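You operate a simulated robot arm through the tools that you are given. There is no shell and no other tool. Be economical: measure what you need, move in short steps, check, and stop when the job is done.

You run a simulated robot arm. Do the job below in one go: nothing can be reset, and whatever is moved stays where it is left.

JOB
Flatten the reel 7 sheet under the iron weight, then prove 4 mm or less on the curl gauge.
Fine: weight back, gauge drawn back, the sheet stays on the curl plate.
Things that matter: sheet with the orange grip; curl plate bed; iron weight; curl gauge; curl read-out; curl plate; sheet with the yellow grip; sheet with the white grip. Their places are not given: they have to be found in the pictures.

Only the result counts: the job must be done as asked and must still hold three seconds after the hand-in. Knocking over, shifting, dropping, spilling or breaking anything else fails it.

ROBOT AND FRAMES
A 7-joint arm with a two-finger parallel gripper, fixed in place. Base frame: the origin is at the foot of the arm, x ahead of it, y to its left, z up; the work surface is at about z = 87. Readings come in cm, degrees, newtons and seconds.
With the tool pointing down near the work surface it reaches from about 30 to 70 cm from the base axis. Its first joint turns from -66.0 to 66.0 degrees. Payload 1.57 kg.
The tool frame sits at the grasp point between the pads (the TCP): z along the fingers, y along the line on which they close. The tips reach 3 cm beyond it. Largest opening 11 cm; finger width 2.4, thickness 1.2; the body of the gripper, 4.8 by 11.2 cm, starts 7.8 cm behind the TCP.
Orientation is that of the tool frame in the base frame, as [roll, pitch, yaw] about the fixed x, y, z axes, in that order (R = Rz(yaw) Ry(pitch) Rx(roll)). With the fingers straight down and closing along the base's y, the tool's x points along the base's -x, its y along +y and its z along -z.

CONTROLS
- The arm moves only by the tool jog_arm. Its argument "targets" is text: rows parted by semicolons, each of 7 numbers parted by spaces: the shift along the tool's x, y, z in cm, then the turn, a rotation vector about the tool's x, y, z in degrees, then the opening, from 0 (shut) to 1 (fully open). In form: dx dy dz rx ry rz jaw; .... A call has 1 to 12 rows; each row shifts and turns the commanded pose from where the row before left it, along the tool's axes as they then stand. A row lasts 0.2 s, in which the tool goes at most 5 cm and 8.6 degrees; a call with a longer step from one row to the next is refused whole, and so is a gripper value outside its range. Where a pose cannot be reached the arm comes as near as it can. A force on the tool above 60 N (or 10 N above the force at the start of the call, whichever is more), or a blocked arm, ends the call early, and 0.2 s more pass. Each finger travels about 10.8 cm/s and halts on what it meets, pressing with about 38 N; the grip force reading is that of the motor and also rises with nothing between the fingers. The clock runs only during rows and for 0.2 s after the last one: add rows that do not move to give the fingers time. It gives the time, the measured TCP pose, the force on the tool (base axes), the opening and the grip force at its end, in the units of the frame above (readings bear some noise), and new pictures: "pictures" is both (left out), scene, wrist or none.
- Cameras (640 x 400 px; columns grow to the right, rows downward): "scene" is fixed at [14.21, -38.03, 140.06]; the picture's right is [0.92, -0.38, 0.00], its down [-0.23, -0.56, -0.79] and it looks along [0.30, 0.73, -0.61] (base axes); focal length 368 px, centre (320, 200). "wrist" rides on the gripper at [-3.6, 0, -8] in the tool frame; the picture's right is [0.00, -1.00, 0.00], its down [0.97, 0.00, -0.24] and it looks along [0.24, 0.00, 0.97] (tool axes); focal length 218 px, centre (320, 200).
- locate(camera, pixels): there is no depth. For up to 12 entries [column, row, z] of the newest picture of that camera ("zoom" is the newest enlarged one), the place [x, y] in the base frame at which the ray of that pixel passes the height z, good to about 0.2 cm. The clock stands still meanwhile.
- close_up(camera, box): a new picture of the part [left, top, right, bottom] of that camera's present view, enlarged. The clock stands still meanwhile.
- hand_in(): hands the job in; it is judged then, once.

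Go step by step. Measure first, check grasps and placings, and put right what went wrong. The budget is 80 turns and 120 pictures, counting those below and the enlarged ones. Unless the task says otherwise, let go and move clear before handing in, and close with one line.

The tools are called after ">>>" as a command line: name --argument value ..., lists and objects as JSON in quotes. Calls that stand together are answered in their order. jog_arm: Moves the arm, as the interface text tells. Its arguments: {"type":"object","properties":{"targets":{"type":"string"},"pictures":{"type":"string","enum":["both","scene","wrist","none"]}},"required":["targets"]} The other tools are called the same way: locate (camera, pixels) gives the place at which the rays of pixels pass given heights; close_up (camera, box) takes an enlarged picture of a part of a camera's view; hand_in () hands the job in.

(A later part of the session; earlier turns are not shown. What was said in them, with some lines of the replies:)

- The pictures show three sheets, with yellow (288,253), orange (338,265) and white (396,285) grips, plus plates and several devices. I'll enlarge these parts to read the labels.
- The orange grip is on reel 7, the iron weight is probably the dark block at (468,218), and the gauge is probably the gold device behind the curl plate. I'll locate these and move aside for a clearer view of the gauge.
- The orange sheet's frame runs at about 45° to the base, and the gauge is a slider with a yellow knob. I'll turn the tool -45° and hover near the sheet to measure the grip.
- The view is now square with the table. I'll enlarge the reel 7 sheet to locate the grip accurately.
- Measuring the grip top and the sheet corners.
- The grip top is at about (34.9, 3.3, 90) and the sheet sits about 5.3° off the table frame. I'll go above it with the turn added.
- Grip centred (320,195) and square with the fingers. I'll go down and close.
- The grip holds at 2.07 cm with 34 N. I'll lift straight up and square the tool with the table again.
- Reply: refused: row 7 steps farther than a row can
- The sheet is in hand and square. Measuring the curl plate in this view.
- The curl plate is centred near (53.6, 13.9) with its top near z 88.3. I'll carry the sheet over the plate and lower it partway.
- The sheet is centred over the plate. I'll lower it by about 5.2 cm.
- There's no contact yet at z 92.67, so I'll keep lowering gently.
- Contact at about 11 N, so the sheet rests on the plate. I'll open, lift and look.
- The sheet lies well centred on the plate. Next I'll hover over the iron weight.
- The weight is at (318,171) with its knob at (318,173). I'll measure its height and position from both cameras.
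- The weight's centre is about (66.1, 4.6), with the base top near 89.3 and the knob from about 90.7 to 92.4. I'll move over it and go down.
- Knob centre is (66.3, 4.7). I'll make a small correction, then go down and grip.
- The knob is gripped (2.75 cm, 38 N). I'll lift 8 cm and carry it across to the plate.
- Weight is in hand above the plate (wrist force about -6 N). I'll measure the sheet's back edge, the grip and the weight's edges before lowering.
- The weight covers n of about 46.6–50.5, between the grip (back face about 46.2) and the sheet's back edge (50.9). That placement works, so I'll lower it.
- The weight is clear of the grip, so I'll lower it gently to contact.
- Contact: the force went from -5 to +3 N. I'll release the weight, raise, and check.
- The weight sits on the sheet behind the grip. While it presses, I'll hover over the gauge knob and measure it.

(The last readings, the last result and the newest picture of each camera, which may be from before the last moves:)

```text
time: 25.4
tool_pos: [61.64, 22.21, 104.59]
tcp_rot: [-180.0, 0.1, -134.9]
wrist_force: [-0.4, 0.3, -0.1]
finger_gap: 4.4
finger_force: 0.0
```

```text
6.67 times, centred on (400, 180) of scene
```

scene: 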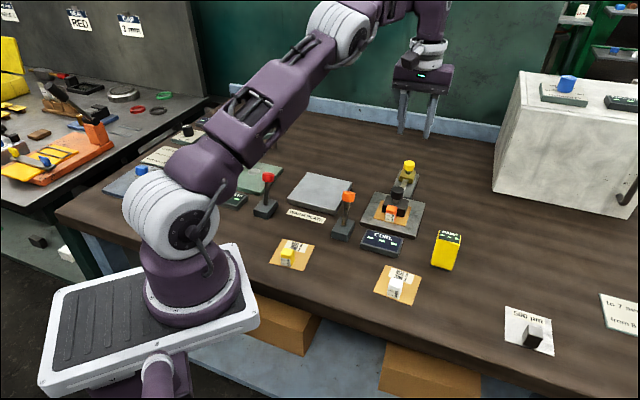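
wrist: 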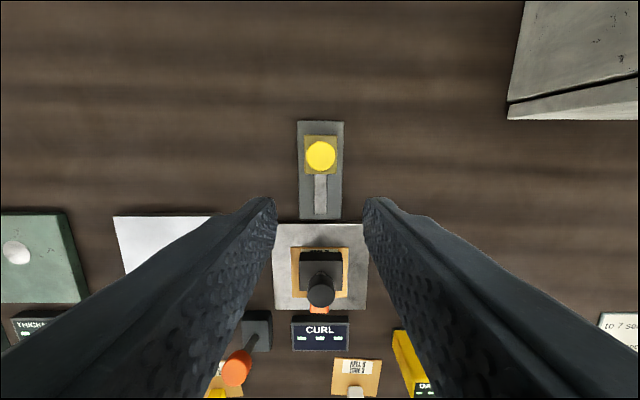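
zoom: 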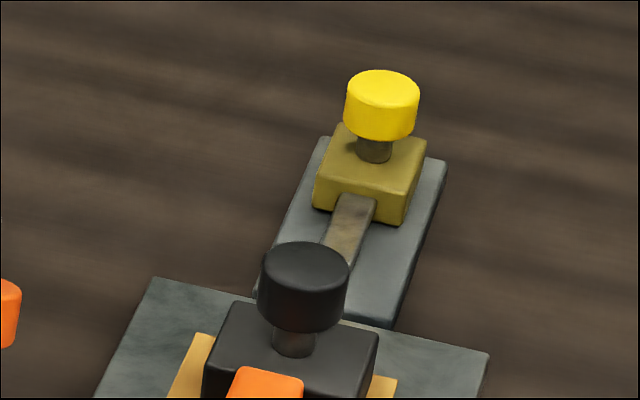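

>>> locate --camera "wrist" --pixels '[[320, 156, 92], [320, 156, 93], [305, 156, 92.5], [336, 156, 92.5], [320, 136, 90], [320, 174, 90], [320, 121, 87.8], [320, 219, 87.8], [320, 213, 89], [320, 225, 88.3]]'

>>> locate --camera "zoom" --pixels '[[382, 89, 91.5], [382, 89, 92.5], [382, 89, 93.5], [379, 145, 90.5], [365, 215, 88.5]]'

>>> jog_arm --targets "0 0 0 0 0 0 0.4; 0 0 0 0 0 0 0.4; 0 0 0 0 0 0 0.4; 0 0 0 0 0 0 0.4; 0 0 0 0 0 0 0.4; 0 0 0 0 0 0 0.4; 0 0 0 0 0 0 0.4; 0 0 0 0 0 0 0.4; 0 0 0 0 0 0 0.4; 0 0 0 0 0 0 0.4; 0 0 0 0 0 0 0.4; 0 0 0 0 0 0 0.4" --pictures "none"

```text
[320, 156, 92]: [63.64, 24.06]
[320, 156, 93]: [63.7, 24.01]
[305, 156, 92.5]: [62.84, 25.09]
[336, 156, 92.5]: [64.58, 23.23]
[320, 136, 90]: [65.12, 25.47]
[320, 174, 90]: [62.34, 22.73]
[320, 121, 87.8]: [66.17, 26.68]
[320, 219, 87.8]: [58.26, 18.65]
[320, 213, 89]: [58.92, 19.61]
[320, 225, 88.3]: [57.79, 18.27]
```

```text
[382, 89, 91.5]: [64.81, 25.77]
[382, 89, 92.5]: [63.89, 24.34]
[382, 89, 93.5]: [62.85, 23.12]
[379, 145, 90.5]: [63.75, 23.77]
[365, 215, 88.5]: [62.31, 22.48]
```

```text
time: 28.0
tool_pos: [61.59, 22.27, 104.45]
tcp_rot: [-180.0, 0.1, -134.9]
wrist_force: [1.0, -0.9, 0.0]
finger_gap: 4.41
finger_force: 0.1
```

The gauge knob is at about (63.65, 24.05) with its top at 92.6. I'll let the weight press for longer.

>>> jog_arm --targets "0 0 0 0 0 0 0.4; 0 0 0 0 0 0 0.4; 0 0 0 0 0 0 0.4; 0 0 0 0 0 0 0.4; 0 0 0 0 0 0 0.4; 0 0 0 0 0 0 0.4; 0 0 0 0 0 0 0.4; 0 0 0 0 0 0 0.4; 0 0 0 0 0 0 0.4; 0 0 0 0 0 0 0.4; 0 0 0 0 0 0 0.4; 0 0 0 0 0 0 0.4" --pictures "none"

>>> jog_arm --targets "0 0 0 0 0 0 0.4; 0 0 0 0 0 0 0.4; 0 0 0 0 0 0 0.4; 0 0 0 0 0 0 0.4; 0 0 0 0 0 0 0.4; 0 0 0 0 0 0 0.4; 0 0 0 0 0 0 0.4; 0 0 0 0 0 0 0.4; 0 0 0 0 0 0 0.4; 0 0 0 0 0 0 0.4; 0 0 0 0 0 0 0.4; 0 0 0 0 0 0 0.4" --pictures "none"

>>> jog_arm --targets "0 0 0 0 0 0 0.4; 0 0 0 0 0 0 0.4; 0 0 0 0 0 0 0.4; 0 0 0 0 0 0 0.4; 0 0 0 0 0 0 0.4; 0 0 0 0 0 0 0.4; 0 0 0 0 0 0 0.4; 0 0 0 0 0 0 0.4; 0 0 0 0 0 0 0.4; 0 0 0 0 0 0 0.4; 0 0 0 0 0 0 0.4; 0 0 0 0 0 0 0.4" --pictures "none"

>>> jog_arm --targets "0 0 0 0 0 0 0.4; 0 0 0 0 0 0 0.4; 0 0 0 0 0 0 0.4; 0 0 0 0 0 0 0.4; 0 0 0 0 0 0 0.4; 0 0 0 0 0 0 0.4; 0 0 0 0 0 0 0.4; 0 0 0 0 0 0 0.4; 0 0 0 0 0 0 0.4; 0 0 0 0 0 0 0.4; 0 0 0 0 0 0 0.4; 0 0 0 0 0 0 0.4" --pictures "none"

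>>> jog_arm --targets "0 0 0 0 0 0 0.4; 0 0 0 0 0 0 0.4; 0 0 0 0 0 0 0.4; 0 0 0 0 0 0 0.4; 0 0 0 0 0 0 0.4; 0 0 0 0 0 0 0.4; 0 0 0 0 0 0 0.4; 0 0 0 0 0 0 0.4; 0 0 0 0 0 0 0.4; 0 0 0 0 0 0 0.4; 0 0 0 0 0 0 0.4; 0 0 0 0 0 0 0.4" --pictures "none"

```text
time: 30.6
tool_pos: [61.63, 22.21, 104.48]
tcp_rot: [180.0, 0.0, -134.8]
wrist_force: [-0.5, -0.3, -0.2]
finger_gap: 4.4
finger_force: 0.1
```

```text
time: 33.2
tool_pos: [61.67, 22.11, 104.45]
tcp_rot: [180.0, 0.0, -135.0]
wrist_force: [0.3, -0.1, -0.3]
finger_gap: 4.39
finger_force: 0.0
```

```text
time: 35.8
tool_pos: [61.67, 22.16, 104.54]
tcp_rot: [179.9, 0.0, -134.9]
wrist_force: [-0.5, -0.1, 0.0]
finger_gap: 4.4
finger_force: 0.1
```

```text
time: 38.4
tool_pos: [61.63, 22.2, 104.51]
tcp_rot: [-179.9, 0.0, -134.9]
wrist_force: [-0.5, -0.7, -0.5]
finger_gap: 4.39
finger_force: 0.0
```

```text
time: 41.0
tool_pos: [61.77, 22.15, 104.44]
tcp_rot: [179.9, 0.0, -134.9]
wrist_force: [0.5, 0.4, 0.3]
finger_gap: 4.43
finger_force: 0.1
```

The weight has pressed for about 19 s. I'll go back to it, staying above the knob to check alignment.

>>> jog_arm --targets "3.5 0 0 0 0 0 0.42; 3.5 0 0 0 0 0 0.42; 3.5 0 0 0 0 0 0.42; 0 0 3 0 0 0 0.42; 0 0 3 0 0 0 0.42; 0 0 0 0 0 0 0.42"

```text
time: 42.4
tool_pos: [54.39, 14.64, 98.51]
tcp_rot: [-179.9, 0.0, -134.9]
wrist_force: [-0.3, -0.5, 0.8]
finger_gap: 4.62
finger_force: 0.0
```

scene: 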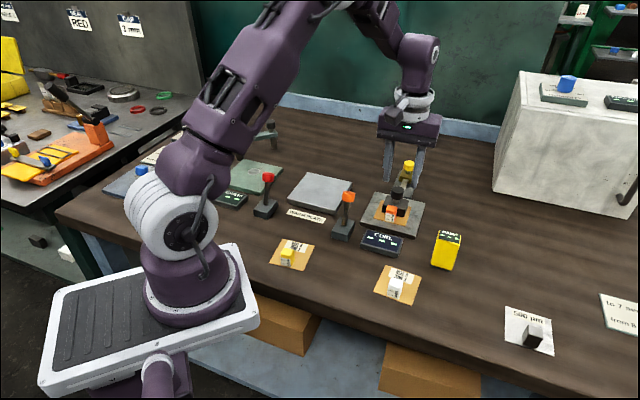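
wrist: 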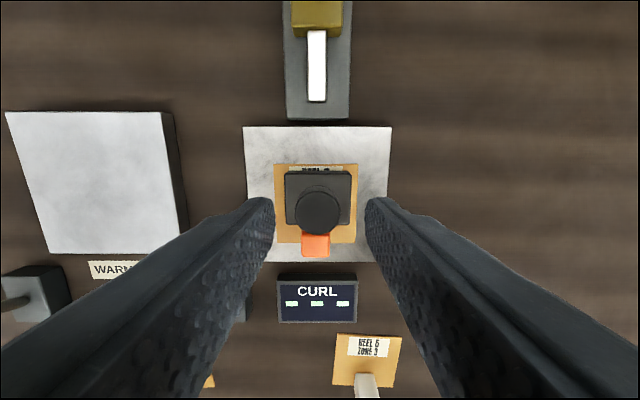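

Aligned, with the knob at (317,212). I'll go down to 94.55, grip and lift slightly.

>>> jog_arm --targets "0 0.1 2 0 0 0 0.42; 0 0 1.5 0 0 0 0.42; 0 0 0.45 0 0 0 0.42; 0 0 0 0 0 0 0.42; 0 0 0 0 0 0 0.2; 0 0 0 0 0 0 0.15; 0 0 0 0 0 0 0.15; 0 0 -1 0 0 0 0.15; 0 0 -3 0 0 0 0.15; 0 0 -3 0 0 0 0.15; 0 0 0 0 0 0 0.15"

```text
time: 44.8
tool_pos: [54.26, 14.58, 101.58]
tcp_rot: [-180.0, 0.0, -134.9]
wrist_force: [-0.1, -0.1, -5.2]
finger_gap: 2.75
finger_force: 37.3
```

scene: 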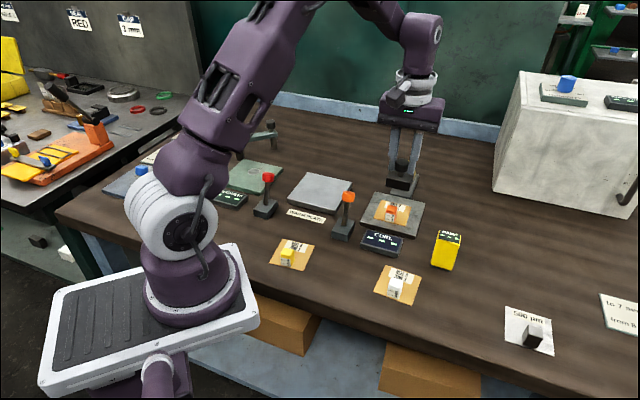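
wrist: 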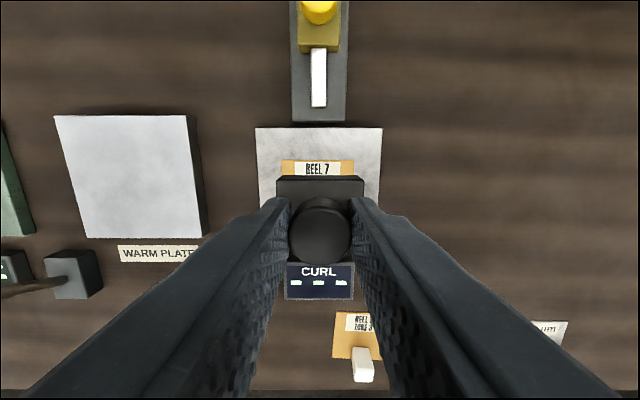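

The weight is lifted and the sheet stayed on the plate. I'll carry the weight back to its place, TCP about (66.2, 4.75).

>>> jog_arm --targets "0 -2 0 0 0 0 0.15; -0.3 -3.5 0 0 0 0 0.15; -0.4 -4 0 0 0 0 0.15; -0.4 -4 0 0 0 0 0.15; -0.35 -1.9 0 0 0 0 0.15; 0 0 3 0 0 0 0.15; 0 0 3 0 0 0 0.15; 0 0 1 0 0 0 0.15; 0 0 0 0 0 0 0.15; 0 0 0 0 0 0 0.15"

>>> close_up --camera "scene" --box '[430, 160, 520, 250]'

```text
time: 47.0
tool_pos: [66.01, 4.68, 94.45]
tcp_rot: [-180.0, 0.0, -134.9]
wrist_force: [-0.4, 0.0, -5.4]
finger_gap: 2.75
finger_force: 38.2
```

scene: 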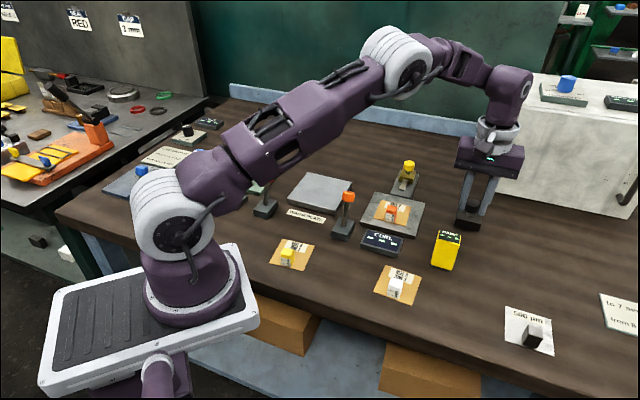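
wrist: 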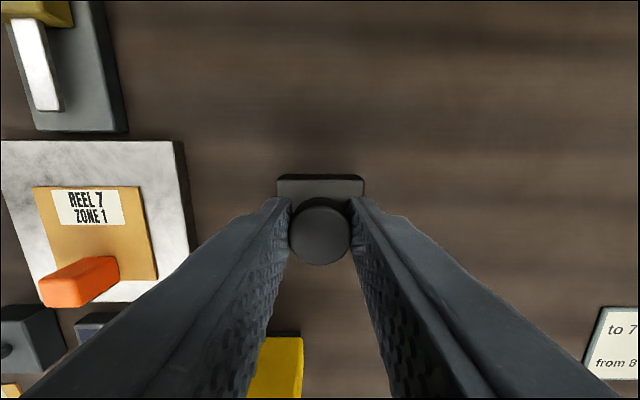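

```text
4.44 times, centred on (475, 205) of scene
```

zoom: 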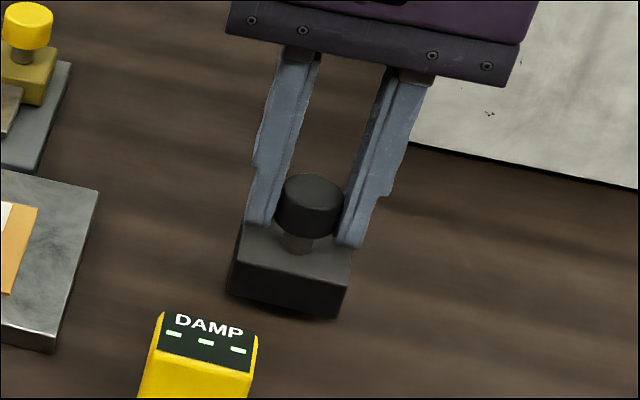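

The position matches the original. I'll lower it to the table gently.

>>> jog_arm --targets "-0.1 0 0.6 0 0 0 0.15; 0 0 0.4 0 0 0 0.15; 0 0 0.15 0 0 0 0.15; 0 0 0 0 0 0 0.15" --pictures "none"

```text
time: 48.0
tool_pos: [66.33, 4.86, 93.33]
tcp_rot: [-180.0, 0.0, -134.9]
wrist_force: [0.6, -0.1, -5.2]
finger_gap: 2.74
finger_force: 37.5
```

>>> jog_arm --targets "0 0 0.15 0 0 0 0.15; 0 0 0.15 0 0 0 0.15; 0 0 0 0 0 0 0.15" --pictures "none"

```text
time: 48.8
tool_pos: [66.4, 4.86, 93.14]
tcp_rot: [-179.9, 0.0, -134.9]
wrist_force: [-7.2, -0.2, 14.9]
finger_gap: 2.73
finger_force: 38.4
```

It's on the table (+15 N). I'll back off slightly, release and rise.

>>> jog_arm --targets "0 0 -0.15 0 0 0 0.15; 0 0 0 0 0 0 0.35; 0 0 0 0 0 0 0.42; 0 0 -2 0 0 0 0.42; 0 0 -4 0 0 0 0.42; 0 0 -4 0 0 0 0.42; 0 0 0 0 0 0 0.42"

>>> close_up --camera "scene" --box '[440, 195, 496, 245]'

```text
time: 50.4
tool_pos: [66.27, 5.06, 103.26]
tcp_rot: [-180.0, 0.0, -135.0]
wrist_force: [0.8, -0.6, -0.3]
finger_gap: 4.6
finger_force: 0.2
```

scene: 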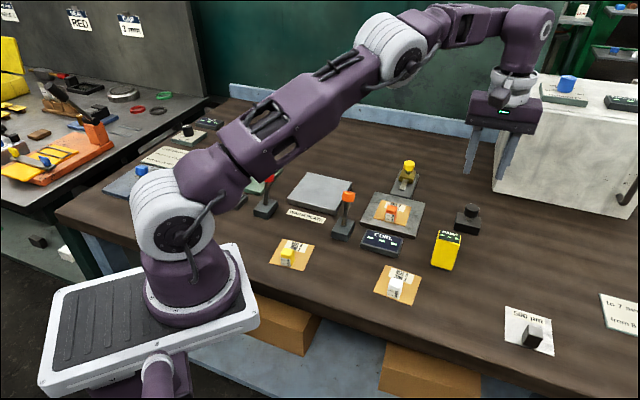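
wrist: 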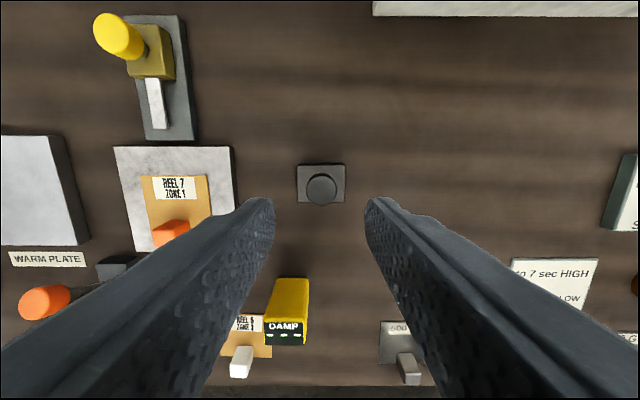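

```text
8.00 times, centred on (468, 220) of scene
```

zoom: 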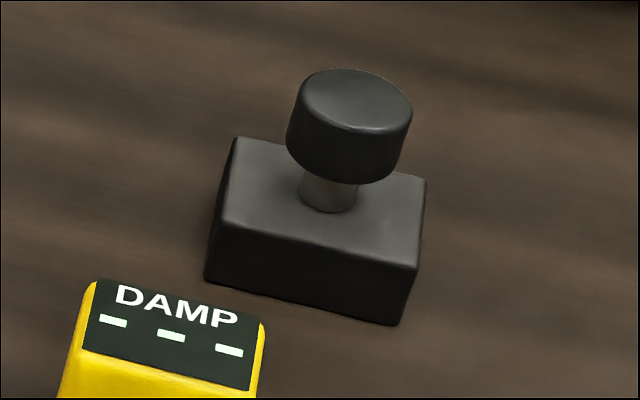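

The weight is back within about 1 mm of its original place. I'll move over the gauge knob.

>>> jog_arm --targets "0 3.8 0 0 0 0 0.4; 0 3.8 0 0 0 0 0.4; -3 3.8 0 0 0 0 0.4; -3 3.9 0 0 0 0 0.4; -3 0 0 0 0 0 0.4; -2.5 0 2 0 0 0 0.4; 0 0 3 0 0 0 0.4; 0 0 0 0 0 0 0.4"

>>> close_up --camera "scene" --box '[350, 140, 450, 250]'

```text
time: 52.2
tool_pos: [63.55, 23.74, 98.3]
tcp_rot: [179.9, 0.0, -134.9]
wrist_force: [0.4, -0.4, 0.3]
finger_gap: 4.39
finger_force: 0.1
out of reach, approached as far as the arm can: row 6
```

scene: 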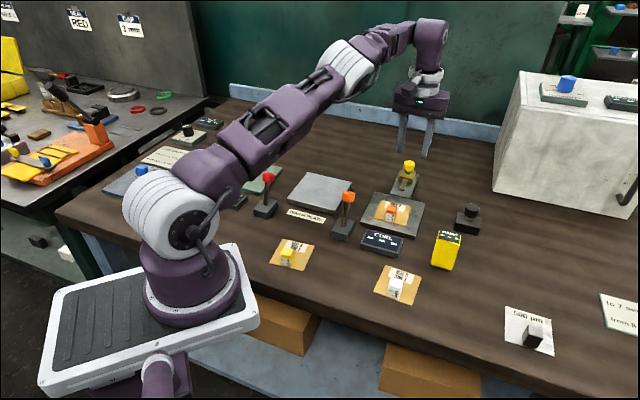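
wrist: 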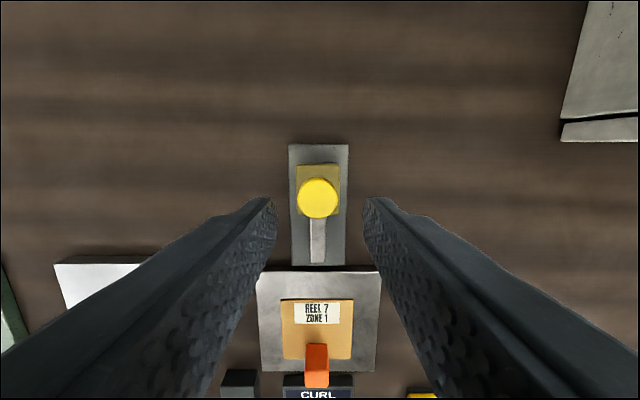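

```text
3.64 times, centred on (400, 195) of scene
```

zoom: 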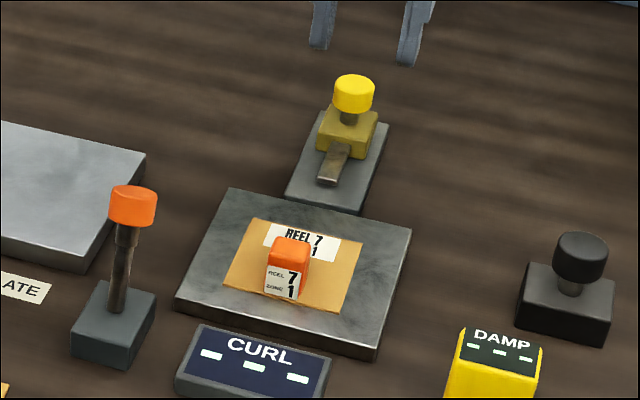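

The fingers straddle the yellow knob (318,198). I'll go down and close.

>>> jog_arm --targets "-0.2 0.1 2 0 0 0 0.4; 0 0 1.5 0 0 0 0.4; 0 0 1 0 0 0 0.4; 0 0 0 0 0 0 0.4; 0 0 0 0 0 0 0.2; 0 0 0 0 0 0 0.15; 0 0 0 0 0 0 0.15"

>>> close_up --camera "scene" --box '[350, 140, 450, 250]'

```text
time: 53.8
tool_pos: [63.62, 23.98, 93.72]
tcp_rot: [-179.9, -0.1, -135.0]
wrist_force: [7.6, -8.3, -5.9]
finger_gap: 2.53
finger_force: 36.4
```

scene: 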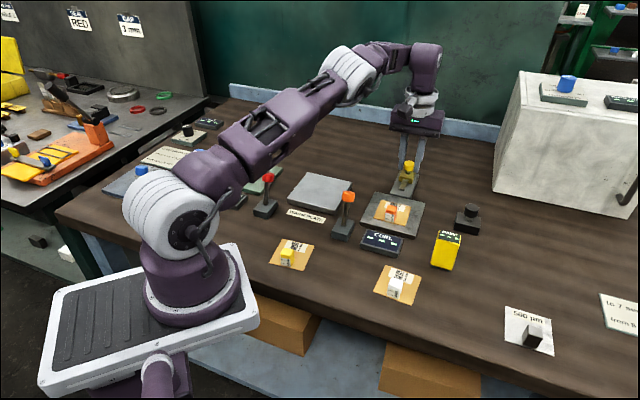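
wrist: 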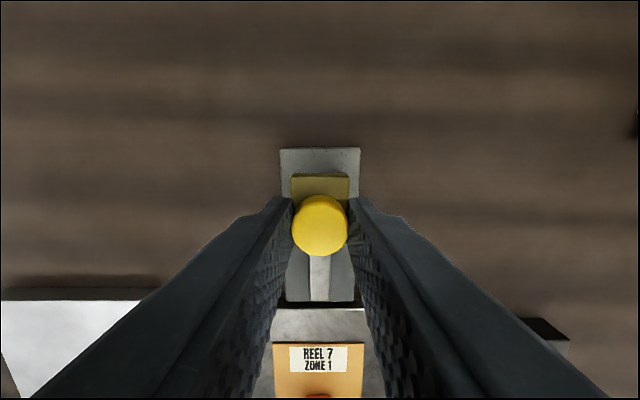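

```text
3.64 times, centred on (400, 195) of scene
```

zoom: 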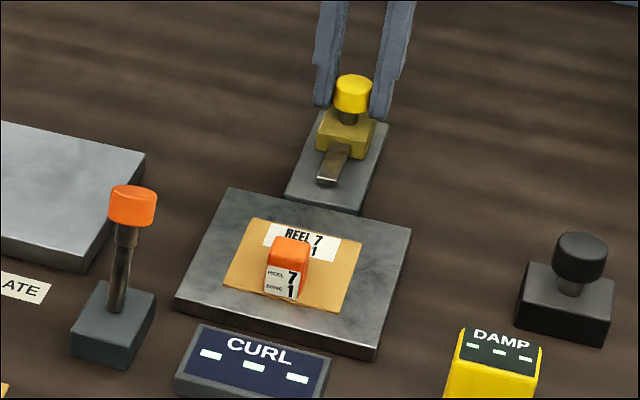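

The knob is held (2.53 cm) with a little sideways load. I'll relieve that and slide the gauge forward slowly.

>>> jog_arm --targets "0 -0.15 0 0 0 0 0.15; 0.5 0 0 0 0 0 0.15; 0.5 0 0 0 0 0 0.15; 0.5 0 0 0 0 0 0.15; 0.5 0 0 0 0 0 0.15; 0 0 0 0 0 0 0.15"

>>> close_up --camera "scene" --box '[350, 140, 450, 250]'

```text
time: 55.2
tool_pos: [62.31, 22.65, 93.85]
tcp_rot: [179.9, 0.2, -134.8]
wrist_force: [-13.1, 13.1, 17.2]
finger_gap: 2.5
finger_force: 37.1
```

scene: 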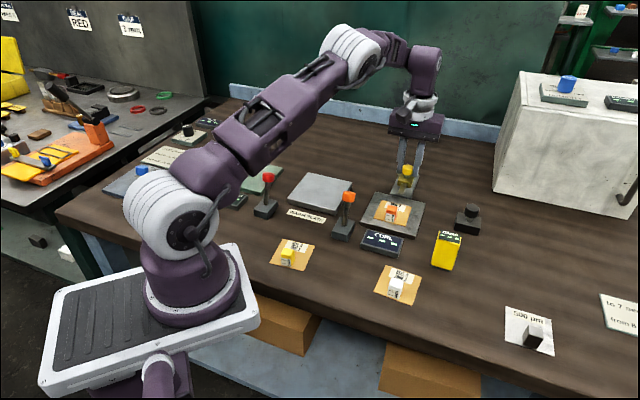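
wrist: 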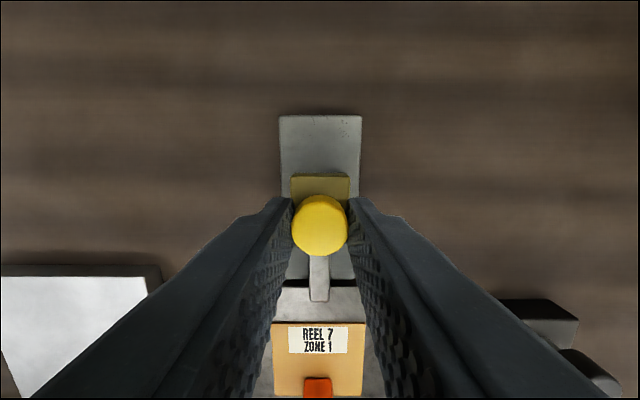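

```text
3.64 times, centred on (400, 195) of scene
```

zoom: 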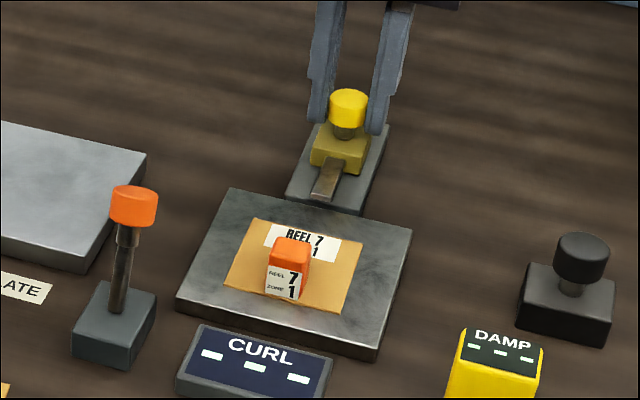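

The slide moved about 1.9 cm. I'll trim out the side and down loads and continue.

>>> jog_arm --targets "0 0.1 -0.12 0 0 0 0.15; 0.5 0 0 0 0 0 0.15; 0.5 0 0 0 0 0 0.15; 0.5 0 0 0 0 0 0.15; 0 0 0 0 0 0 0.15" --pictures "none"

>>> close_up --camera "scene" --box '[350, 140, 450, 250]'

```text
time: 56.4
tool_pos: [61.12, 21.59, 93.78]
tcp_rot: [179.9, 0.0, -135.0]
wrist_force: [-11.7, 11.3, 12.3]
finger_gap: 2.49
finger_force: 37.3
```

```text
3.64 times, centred on (400, 195) of scene
```

zoom: 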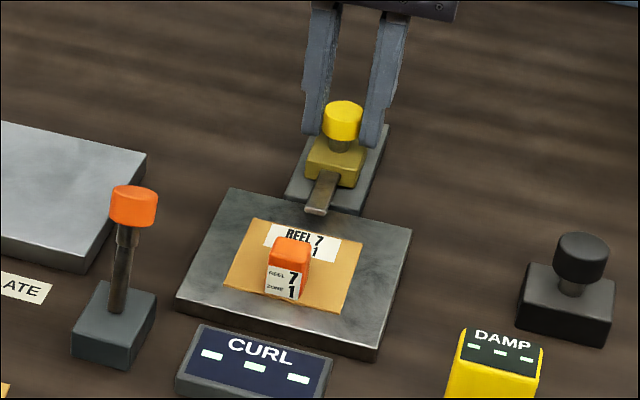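

The tip is over the plate and close to the sheet. I'll advance 1 cm more in small steps.

>>> jog_arm --targets "0 0.1 -0.1 0 0 0 0.15; 0.4 0 0 0 0 0 0.15; 0.3 0 0 0 0 0 0.15; 0.3 0 0 0 0 0 0.15; 0 0 0 0 0 0 0.15" --pictures "none"

>>> close_up --camera "scene" --box '[350, 140, 450, 250]'

```text
time: 57.6
tool_pos: [60.29, 20.8, 93.7]
tcp_rot: [179.9, -0.4, -134.9]
wrist_force: [-3.5, 3.0, -28.0]
finger_gap: 2.53
finger_force: 36.4
```

```text
3.64 times, centred on (400, 195) of scene
```

zoom: 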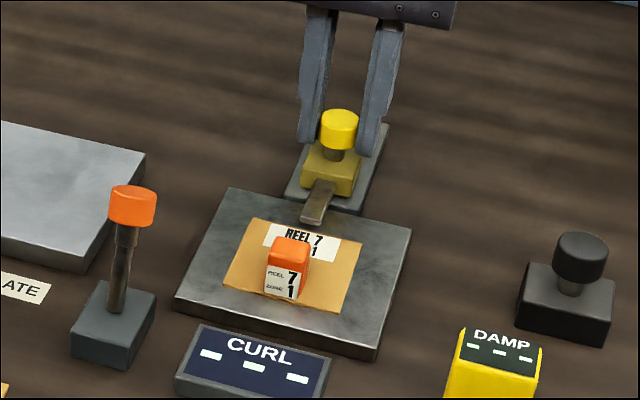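

No reading yet, and the tool is pulling up by 28 N. I'll trim down and advance further.

>>> jog_arm --targets "0 0.03 0.08 0 0 0 0.15; 0.3 0 0 0 0 0 0.15; 0.3 0 0 0 0 0 0.15; 0.3 0 0 0 0 0 0.15; 0 0 0 0 0 0 0.15" --pictures "none"

>>> close_up --camera "scene" --box '[350, 140, 450, 250]'

```text
time: 58.8
tool_pos: [59.88, 20.24, 93.79]
tcp_rot: [-180.0, 0.1, -134.8]
wrist_force: [-5.0, 4.8, -23.3]
finger_gap: 2.53
finger_force: 36.5
```

```text
3.64 times, centred on (400, 195) of scene
```

zoom: 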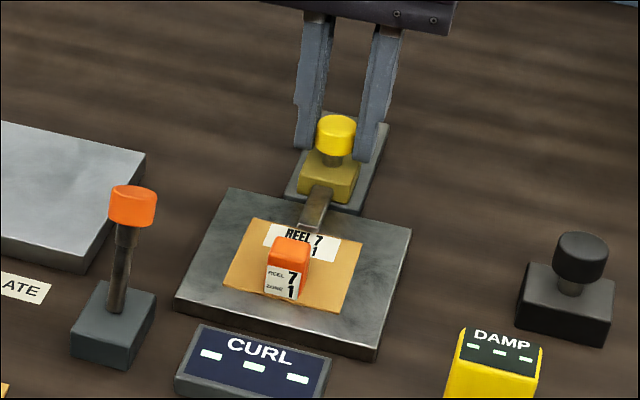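

The blade tip is now over the sheet's edge and the read-out is still blank. I'll keep going in small steps.

>>> jog_arm --targets "0 0.03 0.08 0 0 0 0.15; 0.3 0 0 0 0 0 0.15; 0.3 0 0 0 0 0 0.15; 0.3 0 0 0 0 0 0.15; 0 0 0 0 0 0 0.15; 0 0 0 0 0 0 0.15" --pictures "none"

>>> close_up --camera "scene" --box '[350, 140, 450, 250]'

```text
time: 60.2
tool_pos: [59.37, 19.82, 93.79]
tcp_rot: [-179.9, 0.3, -134.9]
wrist_force: [24.2, 11.4, -11.3]
finger_gap: 2.52
finger_force: 36.9
```

```text
3.64 times, centred on (400, 195) of scene
```

zoom: 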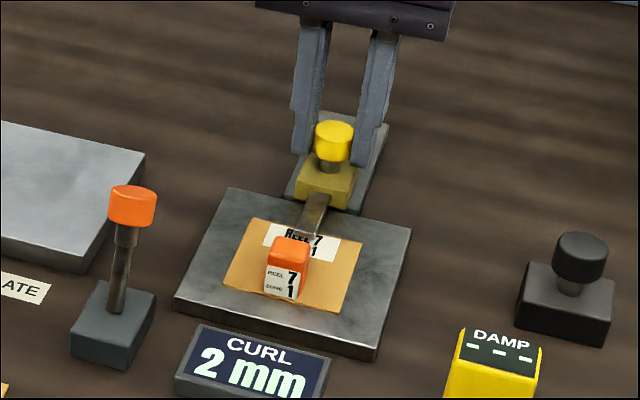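

The read-out shows CURL 2 mm, which is within the limit, and the slide is at its stop. I'll hold briefly, then draw the gauge back.

>>> jog_arm --targets "-0.1 0 0 0 0 0 0.15; 0 0 0 0 0 0 0.15; 0 0 0 0 0 0 0.15; 0 0 0 0 0 0 0.15; 0 0 0 0 0 0 0.15" --pictures "none"

>>> jog_arm --targets "-0.6 0 0 0 0 0 0.15; -0.6 0 0 0 0 0 0.15; -0.6 0 0 0 0 0 0.15; -0.6 0 0 0 0 0 0.15; -0.6 0 0 0 0 0 0.15; 0 0 0 0 0 0 0.15" --pictures "none"

>>> close_up --camera "scene" --box '[350, 140, 450, 250]'

```text
time: 61.4
tool_pos: [59.45, 19.67, 93.91]
tcp_rot: [-179.9, 0.2, -134.8]
wrist_force: [21.6, 3.9, 18.1]
finger_gap: 2.5
finger_force: 36.8
```

```text
time: 62.8
tool_pos: [61.45, 21.8, 93.85]
tcp_rot: [179.9, 0.0, -134.9]
wrist_force: [7.7, -7.5, 22.6]
finger_gap: 2.51
finger_force: 36.5
```

```text
3.64 times, centred on (400, 195) of scene
```

zoom: 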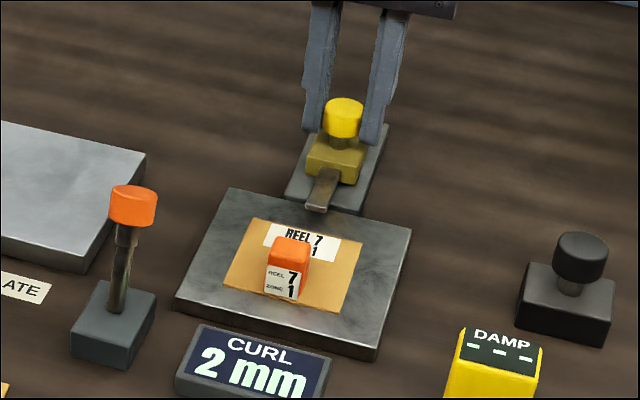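

The reading is held at 2 mm and the gauge is drawn halfway back. I'll continue to home, about 3.1 cm.

>>> jog_arm --targets "0 -0.05 -0.08 0 0 0 0.15; -0.6 0 0 0 0 0 0.15; -0.6 0 0 0 0 0 0.15; -0.6 0 0 0 0 0 0.15; -0.6 0 0 0 0 0 0.15; -0.4 0 0 0 0 0 0.15; -0.2 0 0 0 0 0 0.15; 0 0 0 0 0 0 0.15" --pictures "none"

>>> close_up --camera "scene" --box '[350, 140, 450, 250]'

```text
time: 64.6
tool_pos: [63.42, 23.92, 93.7]
tcp_rot: [-179.9, -0.1, -134.9]
wrist_force: [8.9, -8.0, -0.1]
finger_gap: 2.5
finger_force: 36.4
```

```text
3.64 times, centred on (400, 195) of scene
```

zoom: 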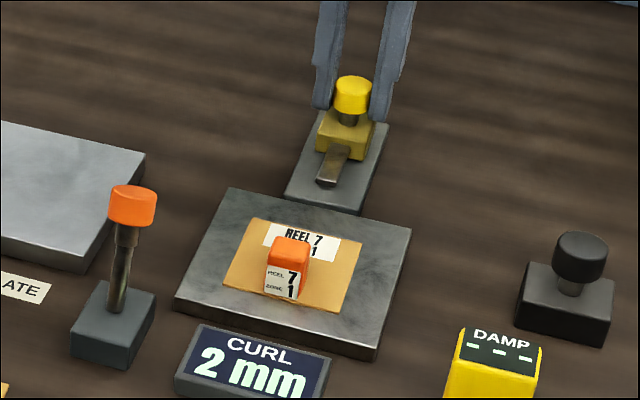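

The gauge is almost exactly home. I'll nudge it back a little more, release, rise and check.

>>> jog_arm --targets "-0.2 -0.05 0 0 0 0 0.15; 0 0 0 0 0 0 0.15; 0 0 0 0 0 0 0.35; 0 0 0 0 0 0 0.42; 0 0 -2 0 0 0 0.42; 0 0 -3 0 0 0 0.42; 1 0 -3 0 0 0 0.42; 0 0 0 0 0 0 0.42"

>>> close_up --camera "scene" --box '[350, 140, 450, 250]'

```text
time: 66.4
tool_pos: [62.61, 23.47, 101.92]
tcp_rot: [-180.0, 0.0, -134.9]
wrist_force: [0.3, 0.6, -0.4]
finger_gap: 4.63
finger_force: 0.0
```

scene: 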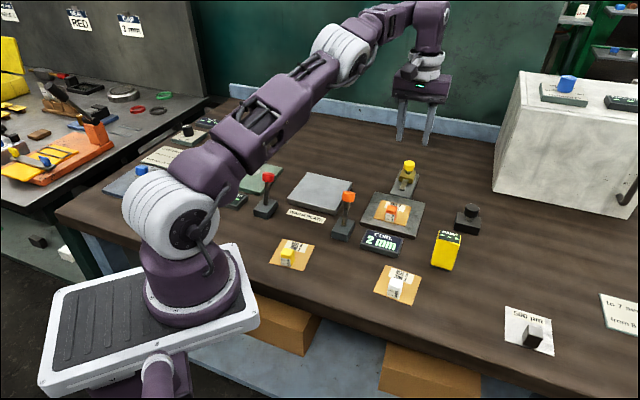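
wrist: 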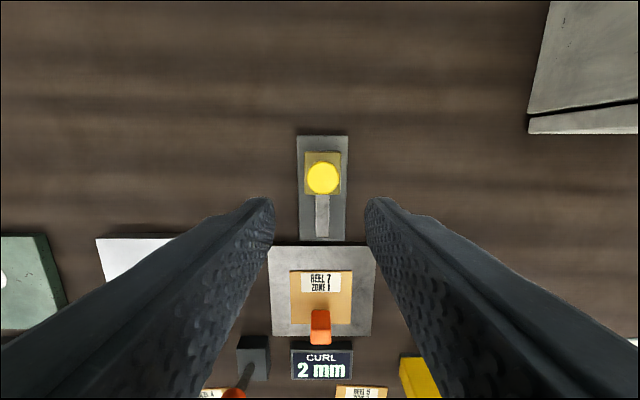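

```text
3.64 times, centred on (400, 195) of scene
```

zoom: 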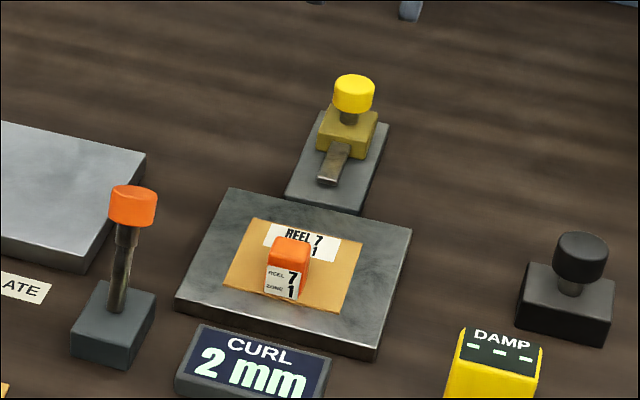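

The gauge is home, the weight is back, the sheet is on the plate, the read-out says 2 mm and the arm is clear. Handing in.

>>> hand_in

```text
The job is handed in.
```

The reel 7 sheet was pressed under the iron weight for about 20 s and read 2 mm on the curl gauge; the weight is back in its place, the gauge is drawn back, and the sheet is still on the curl plate.
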